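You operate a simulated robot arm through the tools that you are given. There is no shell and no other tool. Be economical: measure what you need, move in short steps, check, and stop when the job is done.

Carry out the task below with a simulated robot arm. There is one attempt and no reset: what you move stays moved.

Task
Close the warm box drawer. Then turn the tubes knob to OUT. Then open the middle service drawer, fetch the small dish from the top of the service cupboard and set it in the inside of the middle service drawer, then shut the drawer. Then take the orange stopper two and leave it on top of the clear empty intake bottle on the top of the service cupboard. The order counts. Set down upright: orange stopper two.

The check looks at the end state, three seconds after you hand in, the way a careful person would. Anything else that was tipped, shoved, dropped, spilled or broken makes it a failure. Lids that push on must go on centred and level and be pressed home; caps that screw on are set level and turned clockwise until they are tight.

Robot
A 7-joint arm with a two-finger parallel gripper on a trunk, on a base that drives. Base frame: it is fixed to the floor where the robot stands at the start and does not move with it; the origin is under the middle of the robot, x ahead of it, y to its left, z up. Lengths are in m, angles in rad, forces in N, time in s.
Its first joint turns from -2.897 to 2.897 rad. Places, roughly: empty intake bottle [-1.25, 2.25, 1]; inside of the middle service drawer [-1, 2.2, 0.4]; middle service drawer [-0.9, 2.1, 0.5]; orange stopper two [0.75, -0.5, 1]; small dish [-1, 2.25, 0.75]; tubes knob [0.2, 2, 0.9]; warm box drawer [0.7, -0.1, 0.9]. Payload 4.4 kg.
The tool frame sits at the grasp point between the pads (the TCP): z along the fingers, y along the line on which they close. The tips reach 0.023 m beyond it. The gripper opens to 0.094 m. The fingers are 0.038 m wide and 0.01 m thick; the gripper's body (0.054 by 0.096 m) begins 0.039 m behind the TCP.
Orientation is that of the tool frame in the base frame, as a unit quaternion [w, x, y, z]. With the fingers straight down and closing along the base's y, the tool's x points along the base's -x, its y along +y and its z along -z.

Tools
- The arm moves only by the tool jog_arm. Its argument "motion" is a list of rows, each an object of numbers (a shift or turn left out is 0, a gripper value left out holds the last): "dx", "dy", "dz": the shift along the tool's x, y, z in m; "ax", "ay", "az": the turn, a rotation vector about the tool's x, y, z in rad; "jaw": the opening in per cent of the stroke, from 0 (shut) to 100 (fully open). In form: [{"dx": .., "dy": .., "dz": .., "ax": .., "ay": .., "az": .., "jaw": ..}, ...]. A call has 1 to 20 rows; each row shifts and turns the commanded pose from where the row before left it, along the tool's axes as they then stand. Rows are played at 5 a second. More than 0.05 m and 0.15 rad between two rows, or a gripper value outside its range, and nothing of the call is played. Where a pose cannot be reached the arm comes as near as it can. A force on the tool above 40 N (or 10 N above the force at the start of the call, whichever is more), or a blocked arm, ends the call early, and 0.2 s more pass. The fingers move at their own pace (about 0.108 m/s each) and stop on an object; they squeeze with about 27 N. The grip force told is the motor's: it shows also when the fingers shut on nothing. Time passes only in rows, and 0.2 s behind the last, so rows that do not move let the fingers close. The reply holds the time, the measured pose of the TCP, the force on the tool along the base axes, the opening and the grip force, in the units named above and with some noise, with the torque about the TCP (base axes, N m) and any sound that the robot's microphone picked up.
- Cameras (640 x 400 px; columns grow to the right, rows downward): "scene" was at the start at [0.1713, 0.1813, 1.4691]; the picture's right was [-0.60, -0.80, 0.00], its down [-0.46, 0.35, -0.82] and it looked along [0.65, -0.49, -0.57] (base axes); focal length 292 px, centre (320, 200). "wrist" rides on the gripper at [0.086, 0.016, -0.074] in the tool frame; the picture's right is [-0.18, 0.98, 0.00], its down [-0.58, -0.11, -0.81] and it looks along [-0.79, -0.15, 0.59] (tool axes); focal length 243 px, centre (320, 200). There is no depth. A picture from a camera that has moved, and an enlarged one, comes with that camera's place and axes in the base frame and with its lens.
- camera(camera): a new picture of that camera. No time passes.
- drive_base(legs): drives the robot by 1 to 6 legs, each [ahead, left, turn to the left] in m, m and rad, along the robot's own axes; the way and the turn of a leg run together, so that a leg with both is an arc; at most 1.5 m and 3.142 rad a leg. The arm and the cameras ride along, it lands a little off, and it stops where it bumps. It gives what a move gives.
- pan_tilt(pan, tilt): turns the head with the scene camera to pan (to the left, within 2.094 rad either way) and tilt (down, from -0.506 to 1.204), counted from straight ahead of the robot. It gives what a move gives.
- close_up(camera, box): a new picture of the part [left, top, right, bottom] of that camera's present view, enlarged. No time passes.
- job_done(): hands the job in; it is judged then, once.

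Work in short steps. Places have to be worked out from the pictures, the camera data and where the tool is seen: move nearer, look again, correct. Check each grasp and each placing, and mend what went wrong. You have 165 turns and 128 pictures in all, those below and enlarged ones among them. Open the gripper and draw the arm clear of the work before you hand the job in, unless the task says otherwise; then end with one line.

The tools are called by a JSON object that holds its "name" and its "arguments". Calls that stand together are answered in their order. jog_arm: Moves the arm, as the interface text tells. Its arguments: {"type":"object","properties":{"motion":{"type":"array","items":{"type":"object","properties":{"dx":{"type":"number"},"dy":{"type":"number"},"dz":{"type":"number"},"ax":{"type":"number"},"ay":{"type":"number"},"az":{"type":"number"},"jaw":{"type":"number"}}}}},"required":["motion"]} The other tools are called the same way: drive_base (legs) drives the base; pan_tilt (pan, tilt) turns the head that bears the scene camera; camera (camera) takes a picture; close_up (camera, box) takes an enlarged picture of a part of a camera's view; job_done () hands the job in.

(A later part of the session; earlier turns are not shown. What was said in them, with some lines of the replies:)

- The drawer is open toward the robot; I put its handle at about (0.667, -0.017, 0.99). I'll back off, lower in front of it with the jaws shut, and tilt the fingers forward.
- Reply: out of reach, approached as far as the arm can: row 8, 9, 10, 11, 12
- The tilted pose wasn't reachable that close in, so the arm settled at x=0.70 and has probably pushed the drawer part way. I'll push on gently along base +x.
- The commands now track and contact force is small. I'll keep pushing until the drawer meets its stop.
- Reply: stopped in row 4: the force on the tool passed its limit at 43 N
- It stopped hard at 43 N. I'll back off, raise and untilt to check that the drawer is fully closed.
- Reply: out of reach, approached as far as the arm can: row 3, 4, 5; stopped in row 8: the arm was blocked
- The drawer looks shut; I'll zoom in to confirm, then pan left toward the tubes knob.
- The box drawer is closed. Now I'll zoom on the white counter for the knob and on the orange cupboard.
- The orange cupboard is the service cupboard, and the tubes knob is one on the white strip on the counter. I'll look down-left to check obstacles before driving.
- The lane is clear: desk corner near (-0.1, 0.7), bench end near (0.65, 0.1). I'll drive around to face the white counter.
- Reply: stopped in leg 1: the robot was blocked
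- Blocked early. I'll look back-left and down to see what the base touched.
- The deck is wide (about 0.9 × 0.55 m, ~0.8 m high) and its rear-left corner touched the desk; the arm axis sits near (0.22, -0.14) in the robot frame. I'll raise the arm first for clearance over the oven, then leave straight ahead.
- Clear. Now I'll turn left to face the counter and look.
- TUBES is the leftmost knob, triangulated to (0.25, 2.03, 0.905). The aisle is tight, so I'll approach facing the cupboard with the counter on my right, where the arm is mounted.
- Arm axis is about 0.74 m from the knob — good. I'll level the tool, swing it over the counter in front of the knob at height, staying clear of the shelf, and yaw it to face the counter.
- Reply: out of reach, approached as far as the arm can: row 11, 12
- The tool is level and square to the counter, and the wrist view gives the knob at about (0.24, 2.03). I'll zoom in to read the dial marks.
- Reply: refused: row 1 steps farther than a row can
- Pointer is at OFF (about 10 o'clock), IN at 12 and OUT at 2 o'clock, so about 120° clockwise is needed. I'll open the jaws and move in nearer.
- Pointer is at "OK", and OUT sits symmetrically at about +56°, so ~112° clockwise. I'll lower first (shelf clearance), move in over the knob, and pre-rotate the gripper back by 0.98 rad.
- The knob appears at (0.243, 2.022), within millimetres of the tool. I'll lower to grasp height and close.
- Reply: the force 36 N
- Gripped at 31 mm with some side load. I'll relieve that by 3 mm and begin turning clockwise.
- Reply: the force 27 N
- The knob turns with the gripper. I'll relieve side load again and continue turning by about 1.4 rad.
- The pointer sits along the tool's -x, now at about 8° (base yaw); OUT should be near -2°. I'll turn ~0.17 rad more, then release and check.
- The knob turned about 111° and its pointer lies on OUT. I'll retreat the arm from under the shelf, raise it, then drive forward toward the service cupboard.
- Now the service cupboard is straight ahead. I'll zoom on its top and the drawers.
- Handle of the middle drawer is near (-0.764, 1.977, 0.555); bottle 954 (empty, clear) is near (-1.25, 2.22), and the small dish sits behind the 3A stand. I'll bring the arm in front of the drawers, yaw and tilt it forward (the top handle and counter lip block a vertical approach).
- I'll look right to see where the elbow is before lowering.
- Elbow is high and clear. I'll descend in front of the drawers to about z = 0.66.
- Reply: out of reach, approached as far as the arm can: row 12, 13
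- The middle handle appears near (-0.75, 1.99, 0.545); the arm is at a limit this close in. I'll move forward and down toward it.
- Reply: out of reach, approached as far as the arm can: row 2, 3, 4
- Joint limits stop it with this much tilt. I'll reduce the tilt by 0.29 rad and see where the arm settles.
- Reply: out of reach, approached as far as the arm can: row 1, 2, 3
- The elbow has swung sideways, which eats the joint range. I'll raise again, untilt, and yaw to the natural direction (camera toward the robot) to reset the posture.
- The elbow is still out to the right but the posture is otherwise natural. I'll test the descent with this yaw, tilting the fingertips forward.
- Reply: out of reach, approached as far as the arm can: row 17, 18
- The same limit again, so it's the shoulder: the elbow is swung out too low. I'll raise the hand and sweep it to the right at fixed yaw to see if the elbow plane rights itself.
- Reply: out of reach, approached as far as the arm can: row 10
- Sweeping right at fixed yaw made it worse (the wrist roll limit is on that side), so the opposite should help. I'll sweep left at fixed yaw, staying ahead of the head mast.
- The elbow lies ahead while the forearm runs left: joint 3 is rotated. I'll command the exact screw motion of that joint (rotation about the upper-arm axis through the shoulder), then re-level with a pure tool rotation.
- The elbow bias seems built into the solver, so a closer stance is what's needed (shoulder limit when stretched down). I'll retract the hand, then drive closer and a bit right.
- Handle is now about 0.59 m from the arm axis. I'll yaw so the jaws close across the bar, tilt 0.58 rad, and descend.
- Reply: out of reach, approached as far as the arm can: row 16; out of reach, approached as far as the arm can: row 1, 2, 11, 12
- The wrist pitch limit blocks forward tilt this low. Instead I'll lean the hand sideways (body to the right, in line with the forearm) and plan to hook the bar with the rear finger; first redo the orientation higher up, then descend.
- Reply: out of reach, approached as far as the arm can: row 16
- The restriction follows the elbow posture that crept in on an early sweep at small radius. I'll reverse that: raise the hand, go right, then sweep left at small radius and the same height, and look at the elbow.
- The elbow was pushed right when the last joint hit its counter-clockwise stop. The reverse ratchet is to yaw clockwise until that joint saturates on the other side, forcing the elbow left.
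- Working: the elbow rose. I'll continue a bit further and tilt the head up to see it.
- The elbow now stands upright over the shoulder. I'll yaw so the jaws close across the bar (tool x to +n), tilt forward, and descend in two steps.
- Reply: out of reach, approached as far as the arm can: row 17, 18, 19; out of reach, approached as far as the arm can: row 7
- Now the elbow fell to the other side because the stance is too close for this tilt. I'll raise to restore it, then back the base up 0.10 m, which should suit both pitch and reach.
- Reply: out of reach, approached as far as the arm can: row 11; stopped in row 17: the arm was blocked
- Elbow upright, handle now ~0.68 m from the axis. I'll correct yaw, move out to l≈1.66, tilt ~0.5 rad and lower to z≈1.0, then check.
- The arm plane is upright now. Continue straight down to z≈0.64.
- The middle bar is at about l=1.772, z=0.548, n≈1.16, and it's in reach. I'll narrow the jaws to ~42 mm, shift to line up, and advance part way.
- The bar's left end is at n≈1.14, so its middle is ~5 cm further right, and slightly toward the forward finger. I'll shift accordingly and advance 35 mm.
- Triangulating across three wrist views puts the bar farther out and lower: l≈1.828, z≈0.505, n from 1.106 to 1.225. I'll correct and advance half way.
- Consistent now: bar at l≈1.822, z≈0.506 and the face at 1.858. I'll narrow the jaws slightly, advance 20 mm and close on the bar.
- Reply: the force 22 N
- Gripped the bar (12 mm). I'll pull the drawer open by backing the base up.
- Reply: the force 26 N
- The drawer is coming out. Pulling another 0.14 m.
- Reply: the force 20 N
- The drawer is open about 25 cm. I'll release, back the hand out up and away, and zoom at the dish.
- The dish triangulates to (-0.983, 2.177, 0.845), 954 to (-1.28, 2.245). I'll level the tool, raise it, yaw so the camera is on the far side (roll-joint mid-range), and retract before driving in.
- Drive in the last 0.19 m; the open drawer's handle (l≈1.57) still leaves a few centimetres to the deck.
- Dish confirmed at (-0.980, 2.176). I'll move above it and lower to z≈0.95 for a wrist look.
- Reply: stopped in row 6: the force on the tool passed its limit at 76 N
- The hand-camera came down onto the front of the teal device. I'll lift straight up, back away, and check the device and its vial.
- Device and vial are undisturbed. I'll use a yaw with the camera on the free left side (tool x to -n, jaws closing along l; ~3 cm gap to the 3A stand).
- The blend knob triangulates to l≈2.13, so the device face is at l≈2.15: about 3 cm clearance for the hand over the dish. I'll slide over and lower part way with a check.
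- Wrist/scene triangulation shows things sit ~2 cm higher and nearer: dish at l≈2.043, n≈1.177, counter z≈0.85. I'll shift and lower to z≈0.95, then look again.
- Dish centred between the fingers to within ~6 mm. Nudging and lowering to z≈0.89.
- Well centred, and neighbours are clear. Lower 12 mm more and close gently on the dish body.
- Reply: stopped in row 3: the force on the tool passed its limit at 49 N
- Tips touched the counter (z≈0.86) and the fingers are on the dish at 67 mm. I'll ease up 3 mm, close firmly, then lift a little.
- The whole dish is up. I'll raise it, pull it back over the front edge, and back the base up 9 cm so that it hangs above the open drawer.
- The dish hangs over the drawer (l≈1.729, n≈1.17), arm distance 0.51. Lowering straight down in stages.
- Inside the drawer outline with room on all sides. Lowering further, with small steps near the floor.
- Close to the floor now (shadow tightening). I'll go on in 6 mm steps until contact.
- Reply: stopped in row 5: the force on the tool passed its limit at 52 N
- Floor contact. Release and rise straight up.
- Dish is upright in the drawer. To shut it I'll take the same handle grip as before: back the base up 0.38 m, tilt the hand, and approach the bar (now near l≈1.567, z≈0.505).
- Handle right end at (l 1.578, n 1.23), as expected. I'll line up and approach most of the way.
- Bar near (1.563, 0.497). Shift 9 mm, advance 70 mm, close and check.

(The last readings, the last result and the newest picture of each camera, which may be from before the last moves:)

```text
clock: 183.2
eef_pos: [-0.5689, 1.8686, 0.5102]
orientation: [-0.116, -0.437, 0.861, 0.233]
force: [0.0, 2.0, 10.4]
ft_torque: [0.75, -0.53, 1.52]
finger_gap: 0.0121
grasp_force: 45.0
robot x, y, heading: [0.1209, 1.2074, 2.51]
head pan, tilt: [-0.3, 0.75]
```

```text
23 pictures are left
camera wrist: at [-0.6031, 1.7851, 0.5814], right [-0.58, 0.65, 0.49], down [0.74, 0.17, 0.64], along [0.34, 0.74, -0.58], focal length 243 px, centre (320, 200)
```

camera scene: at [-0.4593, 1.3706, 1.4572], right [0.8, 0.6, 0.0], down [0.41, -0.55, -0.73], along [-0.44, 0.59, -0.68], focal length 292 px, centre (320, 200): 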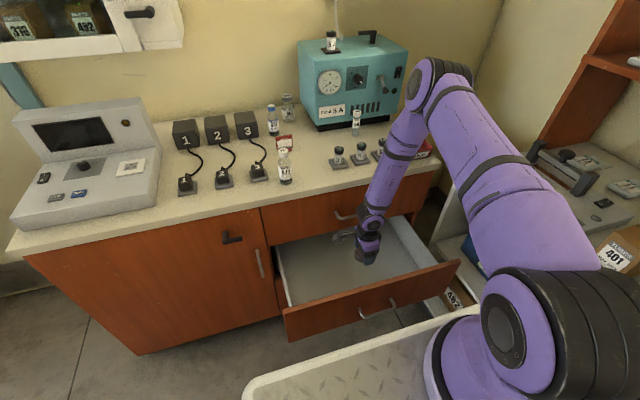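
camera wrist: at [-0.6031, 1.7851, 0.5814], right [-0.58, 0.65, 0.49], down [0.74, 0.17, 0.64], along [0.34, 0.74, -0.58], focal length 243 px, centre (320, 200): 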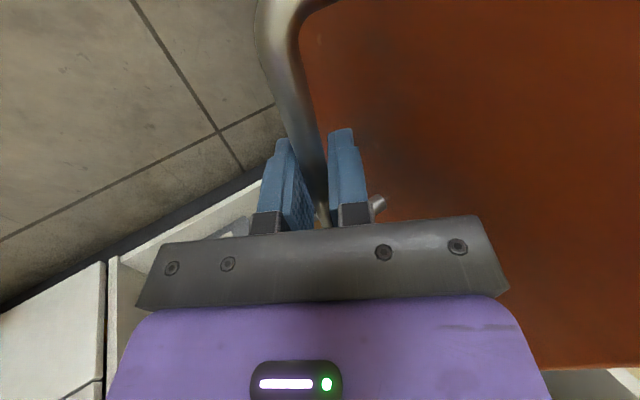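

Bar gripped. Push the drawer shut by driving forward 0.25 m.

{"name": "drive_base", "arguments": {"legs": [[0.25, 0, 0]]}}

{"name": "camera", "arguments": {"camera": "wrist"}}

```text
clock: 185.0
eef_pos: [-0.7727, 2.017, 0.5089]
orientation: [-0.117, -0.437, 0.862, 0.231]
force: [-18.3, -17.0, 18.6]
ft_torque: [0.57, -0.38, 1.59]
finger_gap: 0.0117
grasp_force: 45.0
robot x, y, heading: [-0.0902, 1.3577, 2.506]
head pan, tilt: [-0.3, 0.75]
```

```text
22 pictures are left
camera wrist: at [-0.8071, 1.9331, 0.5816], right [-0.58, 0.65, 0.49], down [0.74, 0.17, 0.64], along [0.33, 0.74, -0.59], focal length 243 px, centre (320, 200)
```

wrist: 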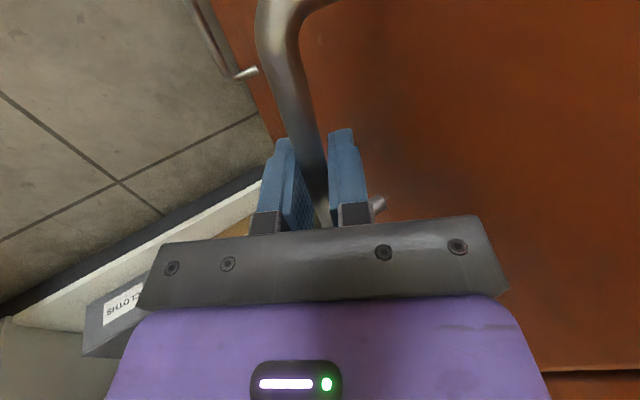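

Nearly home (l=1.811 vs 1.814 when closed). A small extra push with the arm until it stops.

{"name": "jog_arm", "arguments": {"motion": [{"dy": 0.0043, "dz": 0.0025}, {"dy": 0.0043, "dz": 0.0025}, {"dy": 0.0043, "dz": 0.0025}, {"dy": 0.0043, "dz": 0.0025}]}}

{"name": "pan_tilt", "arguments": {"pan": 0.0, "tilt": 0.75}}

{"name": "camera", "arguments": {"camera": "scene"}}

```text
clock: 185.7
eef_pos: [-0.7791, 2.0208, 0.5092]
orientation: [-0.115, -0.439, 0.861, 0.229]
force: [13.8, -9.1, 21.4]
ft_torque: [0.84, -0.6, 1.57]
finger_gap: 0.012
grasp_force: 44.7
robot x, y, heading: [-0.0849, 1.3616, 2.507]
head pan, tilt: [-0.3, 0.75]
stopped in row 3: the force on the tool passed its limit at 53 N (the readings are from after the stop); the commanded pose is now the measured one
```

```text
clock: 186.4
eef_pos: [-0.7788, 2.0196, 0.5065]
orientation: [-0.116, -0.437, 0.862, 0.229]
force: [17.5, -12.0, 25.4]
ft_torque: [0.68, -0.44, 1.51]
finger_gap: 0.0119
grasp_force: 45.2
robot x, y, heading: [-0.0874, 1.3566, 2.509]
head pan, tilt: [0.0, 0.75]
```

```text
21 pictures are left
camera scene: at [-0.3706, 1.2765, 1.4573], right [0.59, 0.8, 0.0], down [0.55, -0.4, -0.73], along [-0.59, 0.43, -0.68], focal length 292 px, centre (320, 200)
```

scene: 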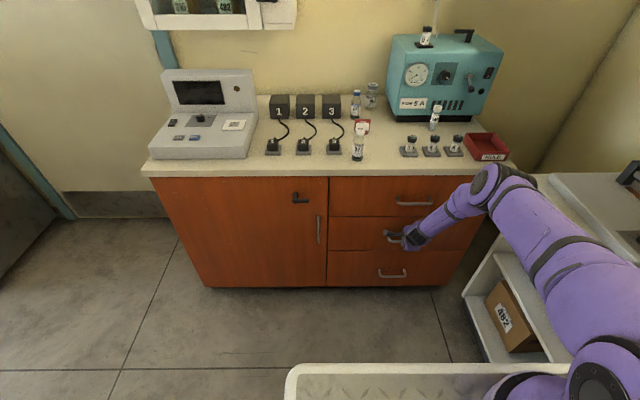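

The drawer is shut. I'll open the jaws, withdraw along the tool axis, then check it stayed shut.

{"name": "jog_arm", "arguments": {"motion": [{"jaw": 40}, {}, {}, {"dz": -0.03}, {"dz": -0.045}, {"dz": -0.045}, {"dz": -0.045}, {"dz": -0.045}, {"dy": 0.02, "dz": -0.04}, {"dy": 0.02, "dz": -0.04}, {"dy": 0.02, "dz": -0.04}, {"dy": 0.02, "dz": -0.04}, {"dy": 0.02, "dz": -0.04}, {"dy": 0.02, "dz": -0.04}, {"ax": 0.13}, {"ax": 0.13}, {"ax": 0.13}, {"ax": 0.13}, {"dz": -0.05}, {"dz": -0.05}]}}

{"name": "close_up", "arguments": {"camera": "scene", "box": [320, 70, 500, 290]}}

```text
clock: 190.7
eef_pos: [-0.6824, 1.9499, 1.0598]
orientation: [0.001, -0.453, 0.891, -0.001]
force: [0.1, 0.4, -0.7]
ft_torque: [0.0, 0.0, 0.0]
finger_gap: 0.0374
grasp_force: 0.1
robot x, y, heading: [-0.0866, 1.3542, 2.509]
head pan, tilt: [0.0, 0.75]
```

```text
1.82 times, centred on (410, 180) of scene
camera zoom: at [-0.3723, 1.2778, 1.457], right [0.59, 0.81, 0.0], down [0.55, -0.4, -0.73], along [-0.59, 0.43, -0.68], focal length 532 px, centre (156, 236)
```

zoom: 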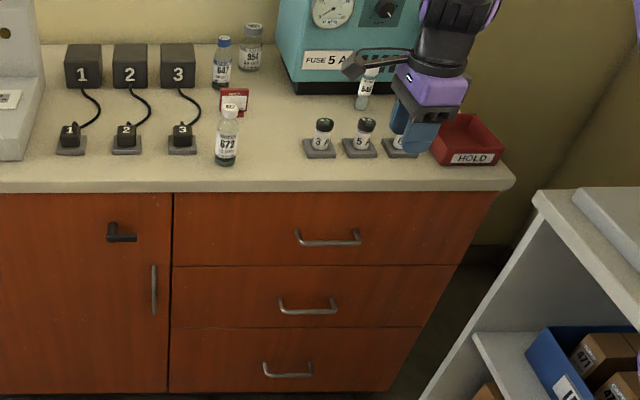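

The drawer is fully shut. Retract the hand to a travel pose and drive back the way I came.

{"name": "jog_arm", "arguments": {"motion": [{"dy": -0.03, "dz": -0.04}, {"dy": -0.03, "dz": -0.04}, {"dy": -0.03, "dz": -0.04}, {"dy": -0.03, "dz": -0.04}, {"dy": -0.03, "dz": -0.04}, {"dz": -0.05}, {"dz": -0.05}]}}

{"name": "drive_base", "arguments": {"legs": [[-0.79, 0.13, 0], [0, 0, -1.557], [0.04, -0.18, 0], [0, 0, -0.9]]}}

```text
clock: 192.2
eef_pos: [-0.5632, 1.8617, 1.3587]
orientation: [0.0, -0.453, 0.892, -0.001]
force: [0.1, 0.5, -0.5]
ft_torque: [-0.04, -0.02, 0.02]
finger_gap: 0.0376
grasp_force: 0.0
robot x, y, heading: [-0.084, 1.3615, 2.512]
head pan, tilt: [0.0, 0.75]
```

```text
clock: 203.8
eef_pos: [1.3309, 0.6162, 1.3583]
orientation: [0.0, 0.692, 0.722, -0.001]
force: [-0.1, -1.0, 0.1]
ft_torque: [0.02, 0.01, 0.03]
finger_gap: 0.0375
grasp_force: 0.1
robot x, y, heading: [0.6431, 0.7104, 0.039]
head pan, tilt: [0.0, 0.75]
```

{"name": "drive_base", "arguments": {"legs": [[-0.034, -0.29, 0], [-0.355, -0.003, 0]]}}

{"name": "drive_base", "arguments": {"legs": [[-0.25, -0.39, -0.02]]}}

```text
clock: 207.7
eef_pos: [0.9653, 0.3068, 1.3581]
orientation: [0.0, 0.692, 0.722, 0.0]
force: [1.2, 0.3, -0.3]
ft_torque: [0.01, -0.01, 0.0]
finger_gap: 0.0375
grasp_force: 0.0
robot x, y, heading: [0.276, 0.4035, 0.035]
head pan, tilt: [0.0, 0.75]
stopped in leg 2: the robot was blocked; the commanded pose is now the measured one
```

```text
clock: 210.5
eef_pos: [0.7289, -0.1092, 1.3581]
orientation: [-0.001, 0.699, 0.715, 0.001]
force: [-0.3, 0.4, -0.4]
ft_torque: [-0.03, 0.01, 0.04]
finger_gap: 0.0374
grasp_force: 0.1
robot x, y, heading: [0.0472, -0.0006, 0.021]
head pan, tilt: [0.0, 0.75]
```

Back at the bench. Now look at the orange stoppers.

{"name": "pan_tilt", "arguments": {"pan": -0.7, "tilt": 0.6}}

{"name": "camera", "arguments": {"camera": "scene"}}

```text
clock: 211.6
eef_pos: [0.7274, -0.1093, 1.3591]
orientation: [0.0, 0.699, 0.715, 0.001]
force: [0.3, 0.0, 0.6]
ft_torque: [0.03, -0.03, 0.0]
finger_gap: 0.0377
grasp_force: 0.0
robot x, y, heading: [0.0416, 0.0022, 0.017]
head pan, tilt: [-0.7, 0.6]
```

```text
19 pictures are left
camera scene: at [0.2084, 0.1815, 1.47], right [-0.63, -0.78, 0.0], down [-0.44, 0.36, -0.82], along [0.64, -0.52, -0.57], focal length 292 px, centre (320, 200)
```

scene: 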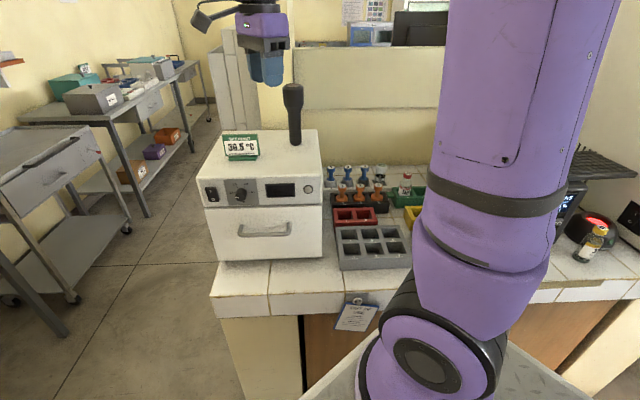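

{"name": "close_up", "arguments": {"camera": "scene", "box": [315, 150, 415, 230]}}

```text
5.00 times, centred on (365, 190) of scene
camera zoom: at [0.2084, 0.1815, 1.47], right [-0.63, -0.78, 0.0], down [-0.44, 0.36, -0.82], along [0.64, -0.52, -0.57], focal length 1463 px, centre (95, 250)
```

zoom: 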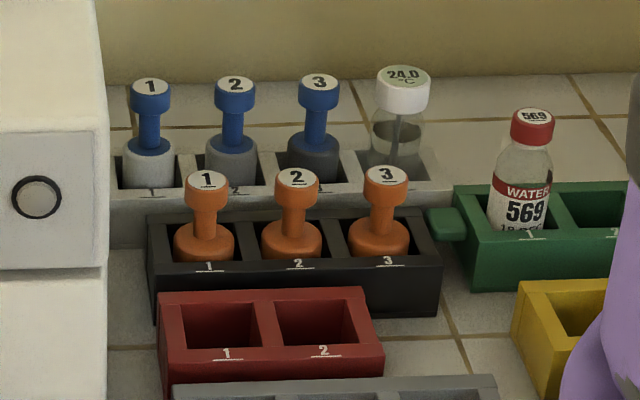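

Orange stopper 2 is the middle one in the black rack. The black torch on the warm box is close to the hand, so I'll raise first, then sweep right above it and lower in front of the rack for a wrist view.

{"name": "jog_arm", "arguments": {"motion": [{"dz": -0.05}, {"dz": -0.05}, {"dx": -0.0413, "dy": 0.005}, {"dx": -0.0413, "dy": 0.005}, {"dx": -0.0413, "dy": 0.005}, {"dx": -0.0413, "dy": 0.005}, {"dx": -0.0413, "dy": 0.005}, {"dx": -0.0413, "dy": 0.005}, {"dx": -0.0413, "dy": 0.005}, {"dx": -0.0413, "dy": 0.005}, {"dz": 0.05, "jaw": 70}, {"dz": 0.05}, {"dz": 0.05}, {"dz": 0.05}, {"dz": 0.05}]}}

{"name": "camera", "arguments": {"camera": "wrist"}}

```text
clock: 214.8
eef_pos: [0.7736, -0.4369, 1.2092]
orientation: [0.002, 0.699, 0.715, 0.001]
force: [-0.2, 0.2, 0.5]
ft_torque: [-0.01, -0.04, 0.04]
finger_gap: 0.0659
grasp_force: 0.0
robot x, y, heading: [0.0443, -0.0013, 0.017]
head pan, tilt: [-0.7, 0.6]
```

```text
17 pictures are left
camera wrist: at [0.7871, -0.3504, 1.2825], right [0.99, -0.16, 0.0], down [-0.1, -0.58, 0.81], along [-0.13, -0.8, -0.59], focal length 243 px, centre (320, 200)
```

wrist: 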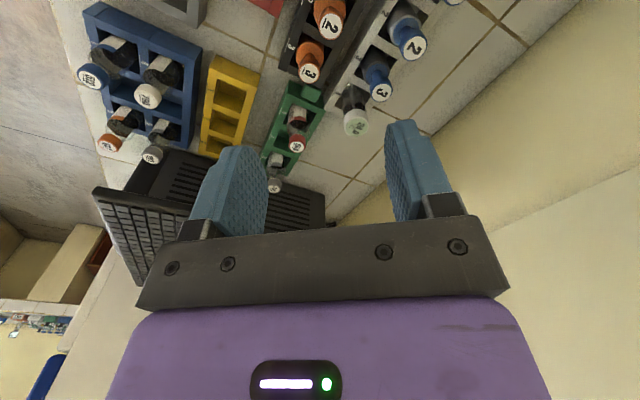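

Stopper 2's top triangulates cleanly to (0.783, -0.464, 0.940); its row runs along n, so I'll close along l. Yaw 0.63 rad, centre above it and lower to z≈1.0.

{"name": "jog_arm", "arguments": {"motion": [{"az": 0.126}, {"az": 0.126}, {"az": 0.126}, {"az": 0.126}, {"az": 0.126}, {"dx": -0.0164, "dy": 0.0235}, {"dz": 0.045}, {"dz": 0.045}, {"dz": 0.045}, {"dz": 0.045}, {"dz": 0.029}]}}

{"name": "camera", "arguments": {"camera": "wrist"}}

```text
clock: 217.2
eef_pos: [0.7834, -0.4644, 0.9995]
orientation: [0.0, 0.886, 0.463, 0.0]
force: [-1.2, -0.1, 0.6]
ft_torque: [0.0, 0.0, 0.02]
finger_gap: 0.0661
grasp_force: 0.1
robot x, y, heading: [0.0445, 0.0033, 0.021]
head pan, tilt: [-0.7, 0.6]
```

```text
16 pictures are left
camera wrist: at [0.8452, -0.4021, 1.0732], right [0.7, -0.71, 0.0], down [-0.42, -0.42, 0.81], along [-0.57, -0.57, -0.59], focal length 243 px, centre (320, 200)
```

wrist: 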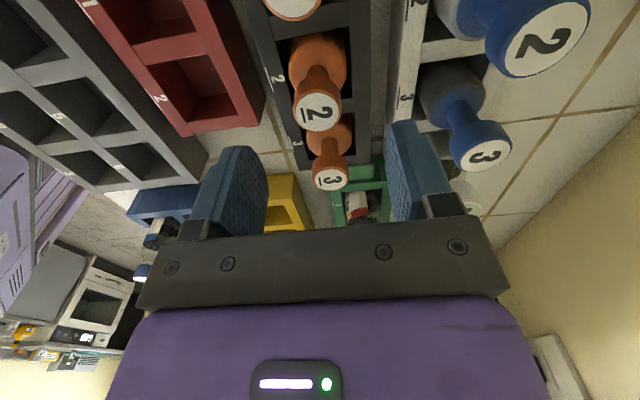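

Centred within 2 mm. Narrow the jaws slightly, lower to z≈0.929 and grip the cap.

{"name": "jog_arm", "arguments": {"motion": [{"jaw": 58}, {"dz": 0.035}, {"dz": 0.034}, {"jaw": 0}, {}, {}]}}

{"name": "camera", "arguments": {"camera": "wrist"}}

```text
clock: 218.6
eef_pos: [0.7852, -0.4642, 0.9295]
orientation: [0.0, 0.886, 0.463, -0.001]
force: [-0.9, -1.8, -1.2]
ft_torque: [0.0, -0.03, 0.0]
finger_gap: 0.0284
grasp_force: 27.1
robot x, y, heading: [0.0384, 0.0011, 0.02]
head pan, tilt: [-0.7, 0.6]
```

```text
15 pictures are left
camera wrist: at [0.8461, -0.4023, 1.004], right [0.7, -0.71, 0.0], down [-0.42, -0.42, 0.81], along [-0.57, -0.57, -0.59], focal length 243 px, centre (320, 200)
```

wrist: 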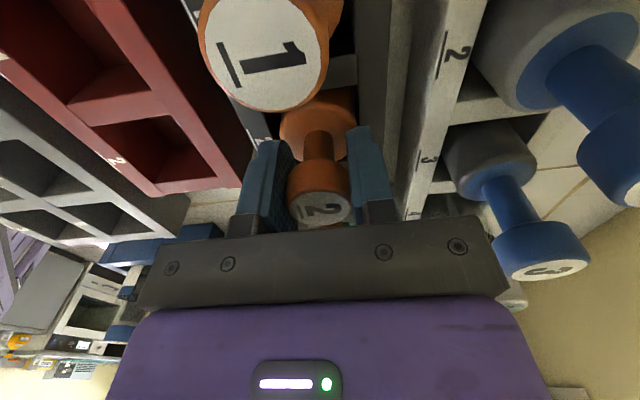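

Gripped (28 mm). Lift straight up and inspect what comes along.

{"name": "jog_arm", "arguments": {"motion": [{"dz": -0.02}, {"dz": -0.03}, {"dz": -0.04}, {"dz": -0.05}, {"dz": -0.05}, {"dz": -0.05}, {"dz": -0.05}]}}

{"name": "close_up", "arguments": {"camera": "scene", "box": [300, 60, 440, 230]}}

```text
clock: 220.2
eef_pos: [0.7854, -0.465, 1.2209]
orientation: [-0.001, 0.886, 0.463, 0.0]
force: [0.2, -1.4, -0.4]
ft_torque: [0.01, 0.02, 0.0]
finger_gap: 0.0284
grasp_force: 27.3
robot x, y, heading: [0.0434, -0.0007, 0.016]
head pan, tilt: [-0.7, 0.6]
```

```text
2.35 times, centred on (370, 145) of scene
camera zoom: at [0.2088, 0.1812, 1.47], right [-0.63, -0.78, 0.0], down [-0.44, 0.36, -0.82], along [0.64, -0.52, -0.57], focal length 688 px, centre (202, 329)
```

zoom: 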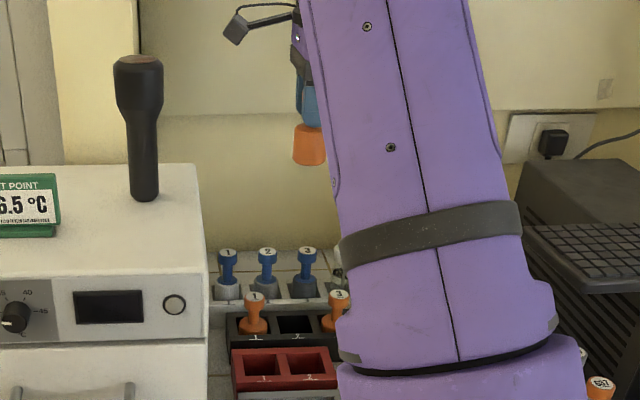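

The stopper is up: flat orange base about 8.3 cm below the TCP. I'll raise, bring it to a travel pose above torch height, and drive the route back.

{"name": "jog_arm", "arguments": {"motion": [{"dz": -0.05}, {"dz": -0.05}, {"dz": -0.05}, {"dz": -0.05}, {"dz": -0.05}, {"dx": 0.0265, "dy": -0.0375}, {"dx": 0.0265, "dy": -0.0375}, {"dx": 0.0265, "dy": -0.0375}, {"dx": 0.0265, "dy": -0.0375}, {"dx": 0.0265, "dy": -0.0375}, {"dx": 0.0265, "dy": -0.0375}, {"dx": 0.0265, "dy": -0.0375}, {"dx": 0.0265, "dy": -0.0375}]}}

{"name": "drive_base", "arguments": {"legs": [[0.265, 0.385, 0.025], [0.34, 0, 0]]}}

```text
clock: 223.0
eef_pos: [0.6607, -0.1172, 1.4709]
orientation: [-0.001, 0.886, 0.463, 0.0]
force: [0.7, -1.2, -0.3]
ft_torque: [-0.01, 0.03, -0.02]
finger_gap: 0.0285
grasp_force: 26.6
robot x, y, heading: [0.0433, -0.0019, 0.019]
head pan, tilt: [-0.7, 0.6]
```

```text
clock: 227.6
eef_pos: [1.2547, 0.3087, 1.4711]
orientation: [0.0, 0.879, 0.477, 0.001]
force: [-0.5, -0.4, -0.4]
ft_torque: [0.01, 0.01, 0.01]
finger_gap: 0.0283
grasp_force: 27.2
robot x, y, heading: [0.6355, 0.4072, 0.05]
head pan, tilt: [-0.7, 0.6]
```

Clear so far. Continue through the aisle turn sequence.

{"name": "drive_base", "arguments": {"legs": [[0.03, 0.29, 0], [0, 0, 0.9], [-0.04, 0.18, 0], [0, 0, 1.57]]}}

```text
clock: 236.9
eef_pos: [0.0454, 1.2237, 1.4713]
orientation: [0.0, -0.174, 0.985, 0.0]
force: [-0.4, -0.6, -1.0]
ft_torque: [-0.01, 0.01, -0.01]
finger_gap: 0.0286
grasp_force: 26.8
robot x, y, heading: [0.4789, 0.7714, 2.543]
head pan, tilt: [-0.7, 0.6]
```

{"name": "drive_base", "arguments": {"legs": [[0, 0, -0.027], [1.03, 0, 0]]}}

{"name": "pan_tilt", "arguments": {"pan": 0.0, "tilt": 0.55}}

{"name": "camera", "arguments": {"camera": "scene"}}

```text
clock: 242.6
eef_pos: [-0.7813, 1.8313, 1.4712]
orientation: [0.001, -0.162, 0.987, 0.0]
force: [-0.5, -0.6, -0.2]
ft_torque: [-0.02, 0.01, 0.02]
finger_gap: 0.0283
grasp_force: 26.8
robot x, y, heading: [-0.3546, 1.3694, 2.523]
head pan, tilt: [-0.7, 0.6]
```

```text
clock: 243.7
eef_pos: [-0.7804, 1.8308, 1.4711]
orientation: [0.0, -0.163, 0.987, 0.0]
force: [0.2, -0.9, -0.6]
ft_torque: [0.0, 0.0, -0.01]
finger_gap: 0.0285
grasp_force: 26.4
robot x, y, heading: [-0.3571, 1.3725, 2.527]
head pan, tilt: [0.0, 0.55]
```

```text
13 pictures are left
camera scene: at [-0.6451, 1.2867, 1.4745], right [0.58, 0.81, 0.0], down [0.43, -0.3, -0.85], along [-0.69, 0.49, -0.52], focal length 292 px, centre (320, 200)
```

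scene: 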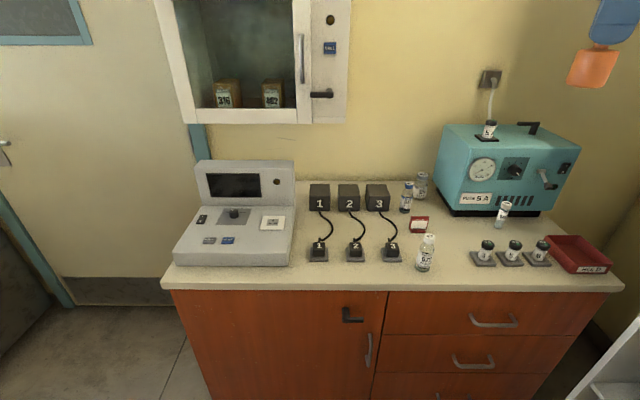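

{"name": "close_up", "arguments": {"camera": "scene", "box": [390, 150, 450, 220]}}

```text
5.71 times, centred on (420, 185) of scene
camera zoom: at [-0.6451, 1.2867, 1.4745], right [0.58, 0.81, 0.0], down [0.43, -0.3, -0.85], along [-0.69, 0.49, -0.52], focal length 1672 px, centre (-251, 286)
```

zoom: 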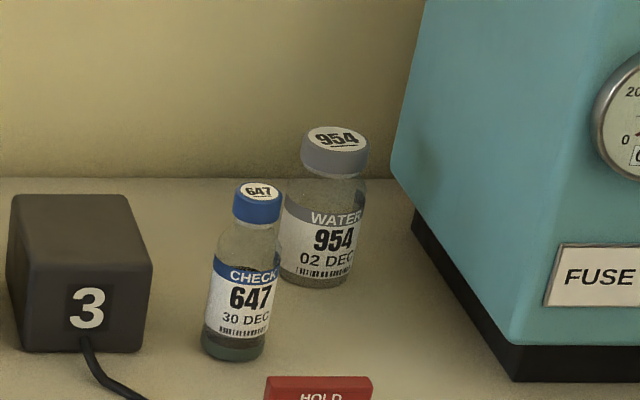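

954 is clear and empty; its cap top triangulates to about (-1.245, 2.203, 0.965). I'll drive in 0.26 m, yaw so the camera is on the left, and bring the stopper above the bottle at a safe height.

{"name": "drive_base", "arguments": {"legs": [[0.26, 0, 0]]}}

{"name": "jog_arm", "arguments": {"motion": [{"az": -0.15}, {"az": -0.15}, {"az": -0.15}, {"az": -0.15}, {"dz": 0.05}, {"dz": 0.05}, {"dz": 0.05}, {"dz": 0.05}]}}

```text
clock: 245.6
eef_pos: [-0.9947, 1.9819, 1.4728]
orientation: [0.0, -0.164, 0.986, 0.0]
force: [0.6, 0.2, -0.3]
ft_torque: [-0.03, 0.03, 0.0]
finger_gap: 0.0283
grasp_force: 27.3
robot x, y, heading: [-0.5688, 1.5204, 2.526]
head pan, tilt: [0.0, 0.55]
```

```text
clock: 247.3
eef_pos: [-0.9955, 1.981, 1.2701]
orientation: [-0.001, -0.448, 0.894, -0.001]
force: [0.5, 0.2, 0.2]
ft_torque: [-0.02, 0.02, 0.0]
finger_gap: 0.0284
grasp_force: 27.2
robot x, y, heading: [-0.5703, 1.5214, 2.524]
head pan, tilt: [0.0, 0.55]
```

{"name": "jog_arm", "arguments": {"motion": [{"dx": -0.0035, "dy": 0.0416}, {"dx": -0.0035, "dy": 0.0416}, {"dx": -0.0035, "dy": 0.0416}, {"dx": -0.0035, "dy": 0.0416}, {"dx": -0.0035, "dy": 0.0416}, {"dx": -0.0035, "dy": 0.0416}, {"dx": -0.0035, "dy": 0.0416}, {"dx": -0.0035, "dy": 0.0416}, {"dz": 0.04}, {"dz": 0.04}, {"dz": 0.03}]}}

{"name": "camera", "arguments": {"camera": "wrist"}}

{"name": "close_up", "arguments": {"camera": "scene", "box": [340, 80, 540, 280]}}

```text
clock: 249.8
eef_pos: [-1.2465, 2.2034, 1.1629]
orientation: [-0.001, -0.447, 0.895, 0.0]
force: [0.5, 0.6, -0.2]
ft_torque: [0.0, 0.0, 0.03]
finger_gap: 0.0284
grasp_force: 27.1
robot x, y, heading: [-0.5693, 1.5192, 2.524]
head pan, tilt: [0.0, 0.55]
```

```text
11 pictures are left
camera wrist: at [-1.3128, 2.1438, 1.2355], right [-0.68, 0.74, 0.0], down [0.44, 0.4, 0.81], along [0.59, 0.55, -0.59], focal length 243 px, centre (320, 200)
```

wrist: 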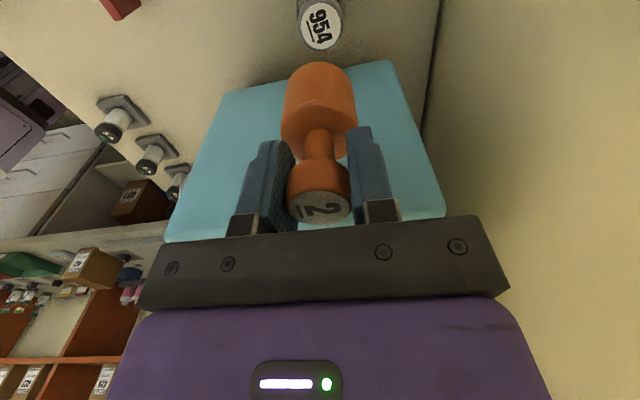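

```text
2.00 times, centred on (440, 180) of scene
camera zoom: at [-0.8591, 1.4377, 1.4745], right [0.58, 0.82, 0.0], down [0.43, -0.3, -0.85], along [-0.7, 0.49, -0.52], focal length 585 px, centre (80, 240)
```

zoom: 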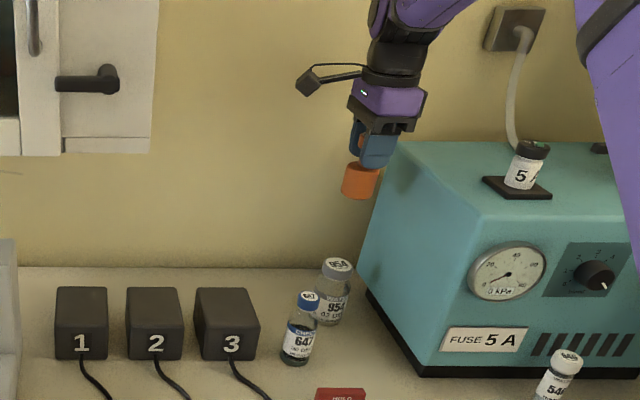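

All estimates agree on the cap centre (-1.249, 2.2045). Nudge 3 mm and lower to just above the cap.

{"name": "jog_arm", "arguments": {"motion": [{"dy": 0.0027}, {"dz": 0.03}, {"dz": 0.03}, {"dz": 0.02}]}}

{"name": "camera", "arguments": {"camera": "wrist"}}

{"name": "close_up", "arguments": {"camera": "scene", "box": [400, 150, 470, 240]}}

```text
clock: 250.8
eef_pos: [-1.2483, 2.2039, 1.0812]
orientation: [0.0, -0.448, 0.894, 0.001]
force: [-0.4, 0.2, 0.4]
ft_torque: [0.01, -0.02, -0.01]
finger_gap: 0.0285
grasp_force: 26.8
robot x, y, heading: [-0.5672, 1.5207, 2.531]
head pan, tilt: [0.0, 0.55]
```

```text
9 pictures are left
camera wrist: at [-1.3148, 2.1453, 1.1553], right [-0.68, 0.74, 0.0], down [0.44, 0.4, 0.81], along [0.59, 0.55, -0.59], focal length 243 px, centre (320, 200)
```

wrist: 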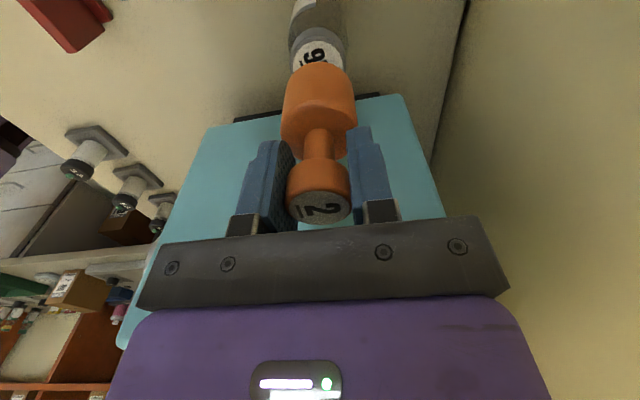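

```text
4.44 times, centred on (435, 195) of scene
camera zoom: at [-0.8591, 1.4377, 1.4745], right [0.58, 0.82, 0.0], down [0.43, -0.3, -0.85], along [-0.7, 0.49, -0.52], focal length 1300 px, centre (-191, 222)
```

zoom: 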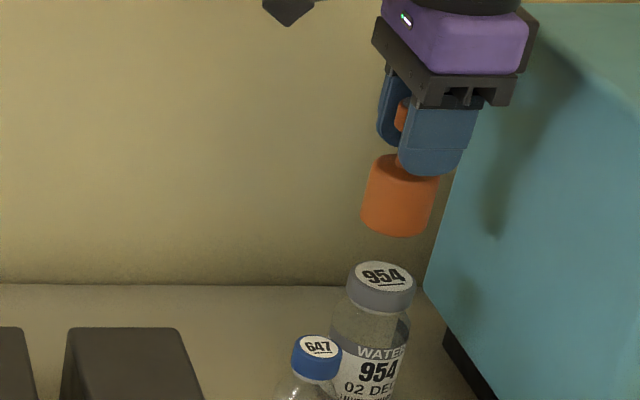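

Stopper base is ~4 cm above the cap and lined up. Lower 30 mm, then 2 mm steps.

{"name": "jog_arm", "arguments": {"motion": [{"dz": 0.01}, {"dz": 0.01}, {"dz": 0.01}, {"dz": 0.002}, {"dz": 0.002}]}}

{"name": "close_up", "arguments": {"camera": "scene", "box": [400, 150, 470, 240]}}

```text
clock: 251.9
eef_pos: [-1.2478, 2.2056, 1.0468]
orientation: [0.0, -0.447, 0.894, 0.0]
force: [-0.2, 0.6, 0.2]
ft_torque: [0.01, -0.01, 0.01]
finger_gap: 0.0284
grasp_force: 26.7
robot x, y, heading: [-0.5704, 1.5186, 2.523]
head pan, tilt: [0.0, 0.55]
```

```text
4.44 times, centred on (435, 195) of scene
camera zoom: at [-0.8592, 1.4379, 1.4745], right [0.58, 0.82, 0.0], down [0.43, -0.3, -0.85], along [-0.7, 0.49, -0.52], focal length 1300 px, centre (-191, 222)
```

zoom: 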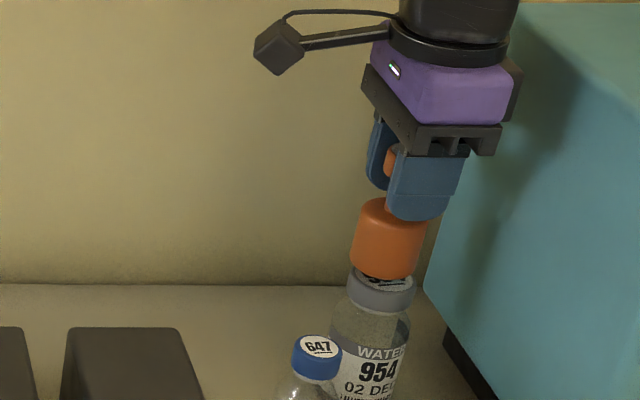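

About 8 mm remain and it's ~2.5 mm right of centre. I'll shift and continue in small steps to light contact.

{"name": "jog_arm", "arguments": {"motion": [{"dx": 0.0025}, {"dz": 0.002}, {"dz": 0.002}, {"dz": 0.002}]}}

```text
clock: 252.9
eef_pos: [-1.25, 2.2026, 1.041]
orientation: [-0.001, -0.447, 0.894, 0.0]
force: [0.0, -0.4, -0.3]
ft_torque: [0.0, -0.01, 0.04]
finger_gap: 0.0284
grasp_force: 27.3
robot x, y, heading: [-0.5689, 1.5212, 2.523]
head pan, tilt: [0.0, 0.55]
```

{"name": "jog_arm", "arguments": {"motion": [{"dz": 0.0015}, {"dz": 0.0015}]}}

{"name": "close_up", "arguments": {"camera": "scene", "box": [400, 150, 470, 240]}}

```text
clock: 253.6
eef_pos: [-1.2498, 2.2021, 1.0391]
orientation: [0.0, -0.448, 0.894, -0.001]
force: [-0.8, -0.4, 2.6]
ft_torque: [0.01, 0.0, 0.01]
finger_gap: 0.0285
grasp_force: 26.9
robot x, y, heading: [-0.5693, 1.5198, 2.527]
head pan, tilt: [0.0, 0.55]
```

```text
4.44 times, centred on (435, 195) of scene
camera zoom: at [-0.8592, 1.4378, 1.4745], right [0.58, 0.82, 0.0], down [0.43, -0.3, -0.85], along [-0.7, 0.49, -0.52], focal length 1300 px, centre (-191, 222)
```

zoom: 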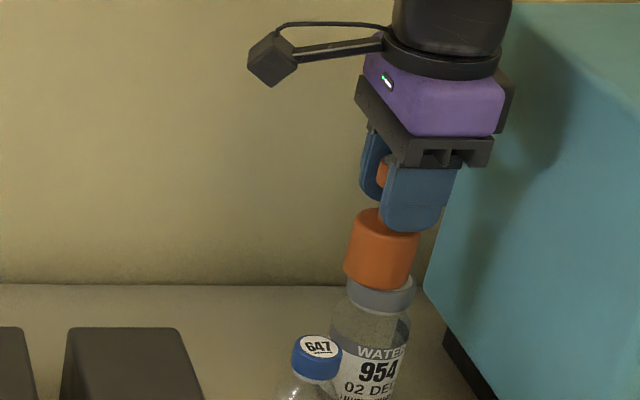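

Light contact (2.6 N), base and cap edges line up. Press 1 mm, open the jaws, and check before lifting.

{"name": "jog_arm", "arguments": {"motion": [{"dz": 0.001}, {"jaw": 40}, {"jaw": 55}, {}, {}]}}

{"name": "camera", "arguments": {"camera": "wrist"}}

```text
clock: 254.8
eef_pos: [-1.2491, 2.2023, 1.036]
orientation: [-0.001, -0.447, 0.895, -0.001]
force: [0.3, -0.3, -0.4]
ft_torque: [0.02, 0.01, 0.01]
finger_gap: 0.0518
grasp_force: 0.0
robot x, y, heading: [-0.5691, 1.5199, 2.523]
head pan, tilt: [0.0, 0.55]
```

```text
5 pictures are left
camera wrist: at [-1.3158, 2.143, 1.1115], right [-0.68, 0.74, 0.0], down [0.44, 0.4, 0.81], along [0.59, 0.55, -0.59], focal length 243 px, centre (320, 200)
```

wrist: 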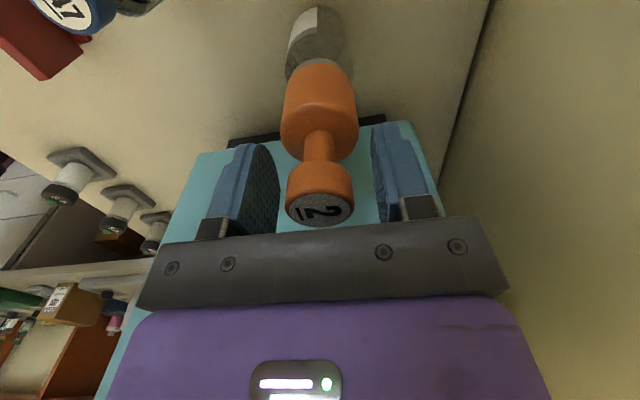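

The stopper stands upright by itself, centred on the bottle, with clear gaps to both fingers. Rise straight up, then retreat toward the robot.

{"name": "jog_arm", "arguments": {"motion": [{"dz": -0.02}, {"dz": -0.03}, {"dz": -0.04}, {"dz": -0.045}, {"dz": -0.045}, {"dz": -0.045}, {"dy": -0.045}, {"dy": -0.045}, {"dy": -0.045}, {"dy": -0.045}, {"dy": -0.045}, {"dy": -0.045}]}}

{"name": "close_up", "arguments": {"camera": "scene", "box": [340, 120, 600, 320]}}

{"name": "drive_base", "arguments": {"legs": [[-0.25, 0, 0]]}}

{"name": "camera", "arguments": {"camera": "scene"}}

```text
clock: 257.4
eef_pos: [-1.0332, 2.0416, 1.2626]
orientation: [0.0, -0.448, 0.894, -0.001]
force: [-0.5, 1.1, -0.4]
ft_torque: [0.0, -0.05, -0.04]
finger_gap: 0.0517
grasp_force: 0.1
robot x, y, heading: [-0.5634, 1.5235, 2.529]
head pan, tilt: [0.0, 0.55]
```

```text
2.00 times, centred on (470, 220) of scene
camera zoom: at [-0.8599, 1.4382, 1.4744], right [0.58, 0.82, 0.0], down [0.43, -0.3, -0.85], along [-0.7, 0.49, -0.52], focal length 585 px, centre (20, 160)
```

zoom: 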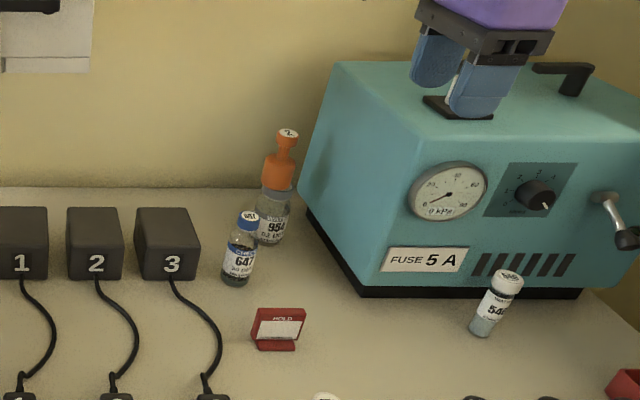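

```text
clock: 259.2
eef_pos: [-0.8276, 1.8976, 1.2618]
orientation: [-0.002, -0.447, 0.895, 0.0]
force: [0.7, 0.5, 0.3]
ft_torque: [0.01, 0.01, 0.0]
finger_gap: 0.0516
grasp_force: 0.0
robot x, y, heading: [-0.3647, 1.3732, 2.524]
head pan, tilt: [0.0, 0.55]
```

```text
3 pictures are left
camera scene: at [-0.6547, 1.2934, 1.4745], right [0.58, 0.82, 0.0], down [0.43, -0.3, -0.85], along [-0.7, 0.49, -0.52], focal length 292 px, centre (320, 200)
```

scene: 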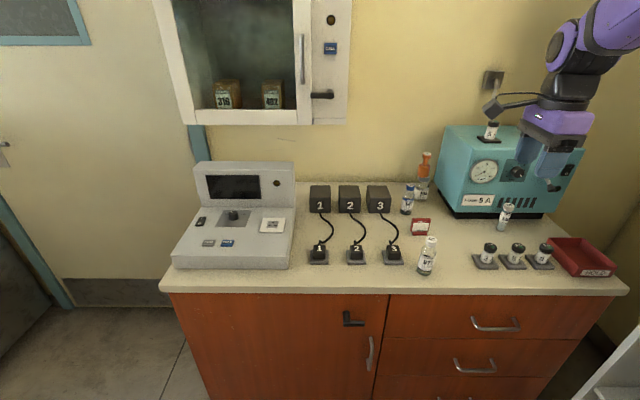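

Stopper 2 stands upright on bottle 954, the middle drawer is shut, everything else is undisturbed and the arm is clear with its gripper open. Handing in.

{"name": "job_done", "arguments": {}}

```text
The job is handed in.
```

All the steps were done in order: the warm box drawer is closed, the tubes knob points to OUT, the small dish is in the shut middle service drawer, and orange stopper two stands upright on the empty intake bottle (954).
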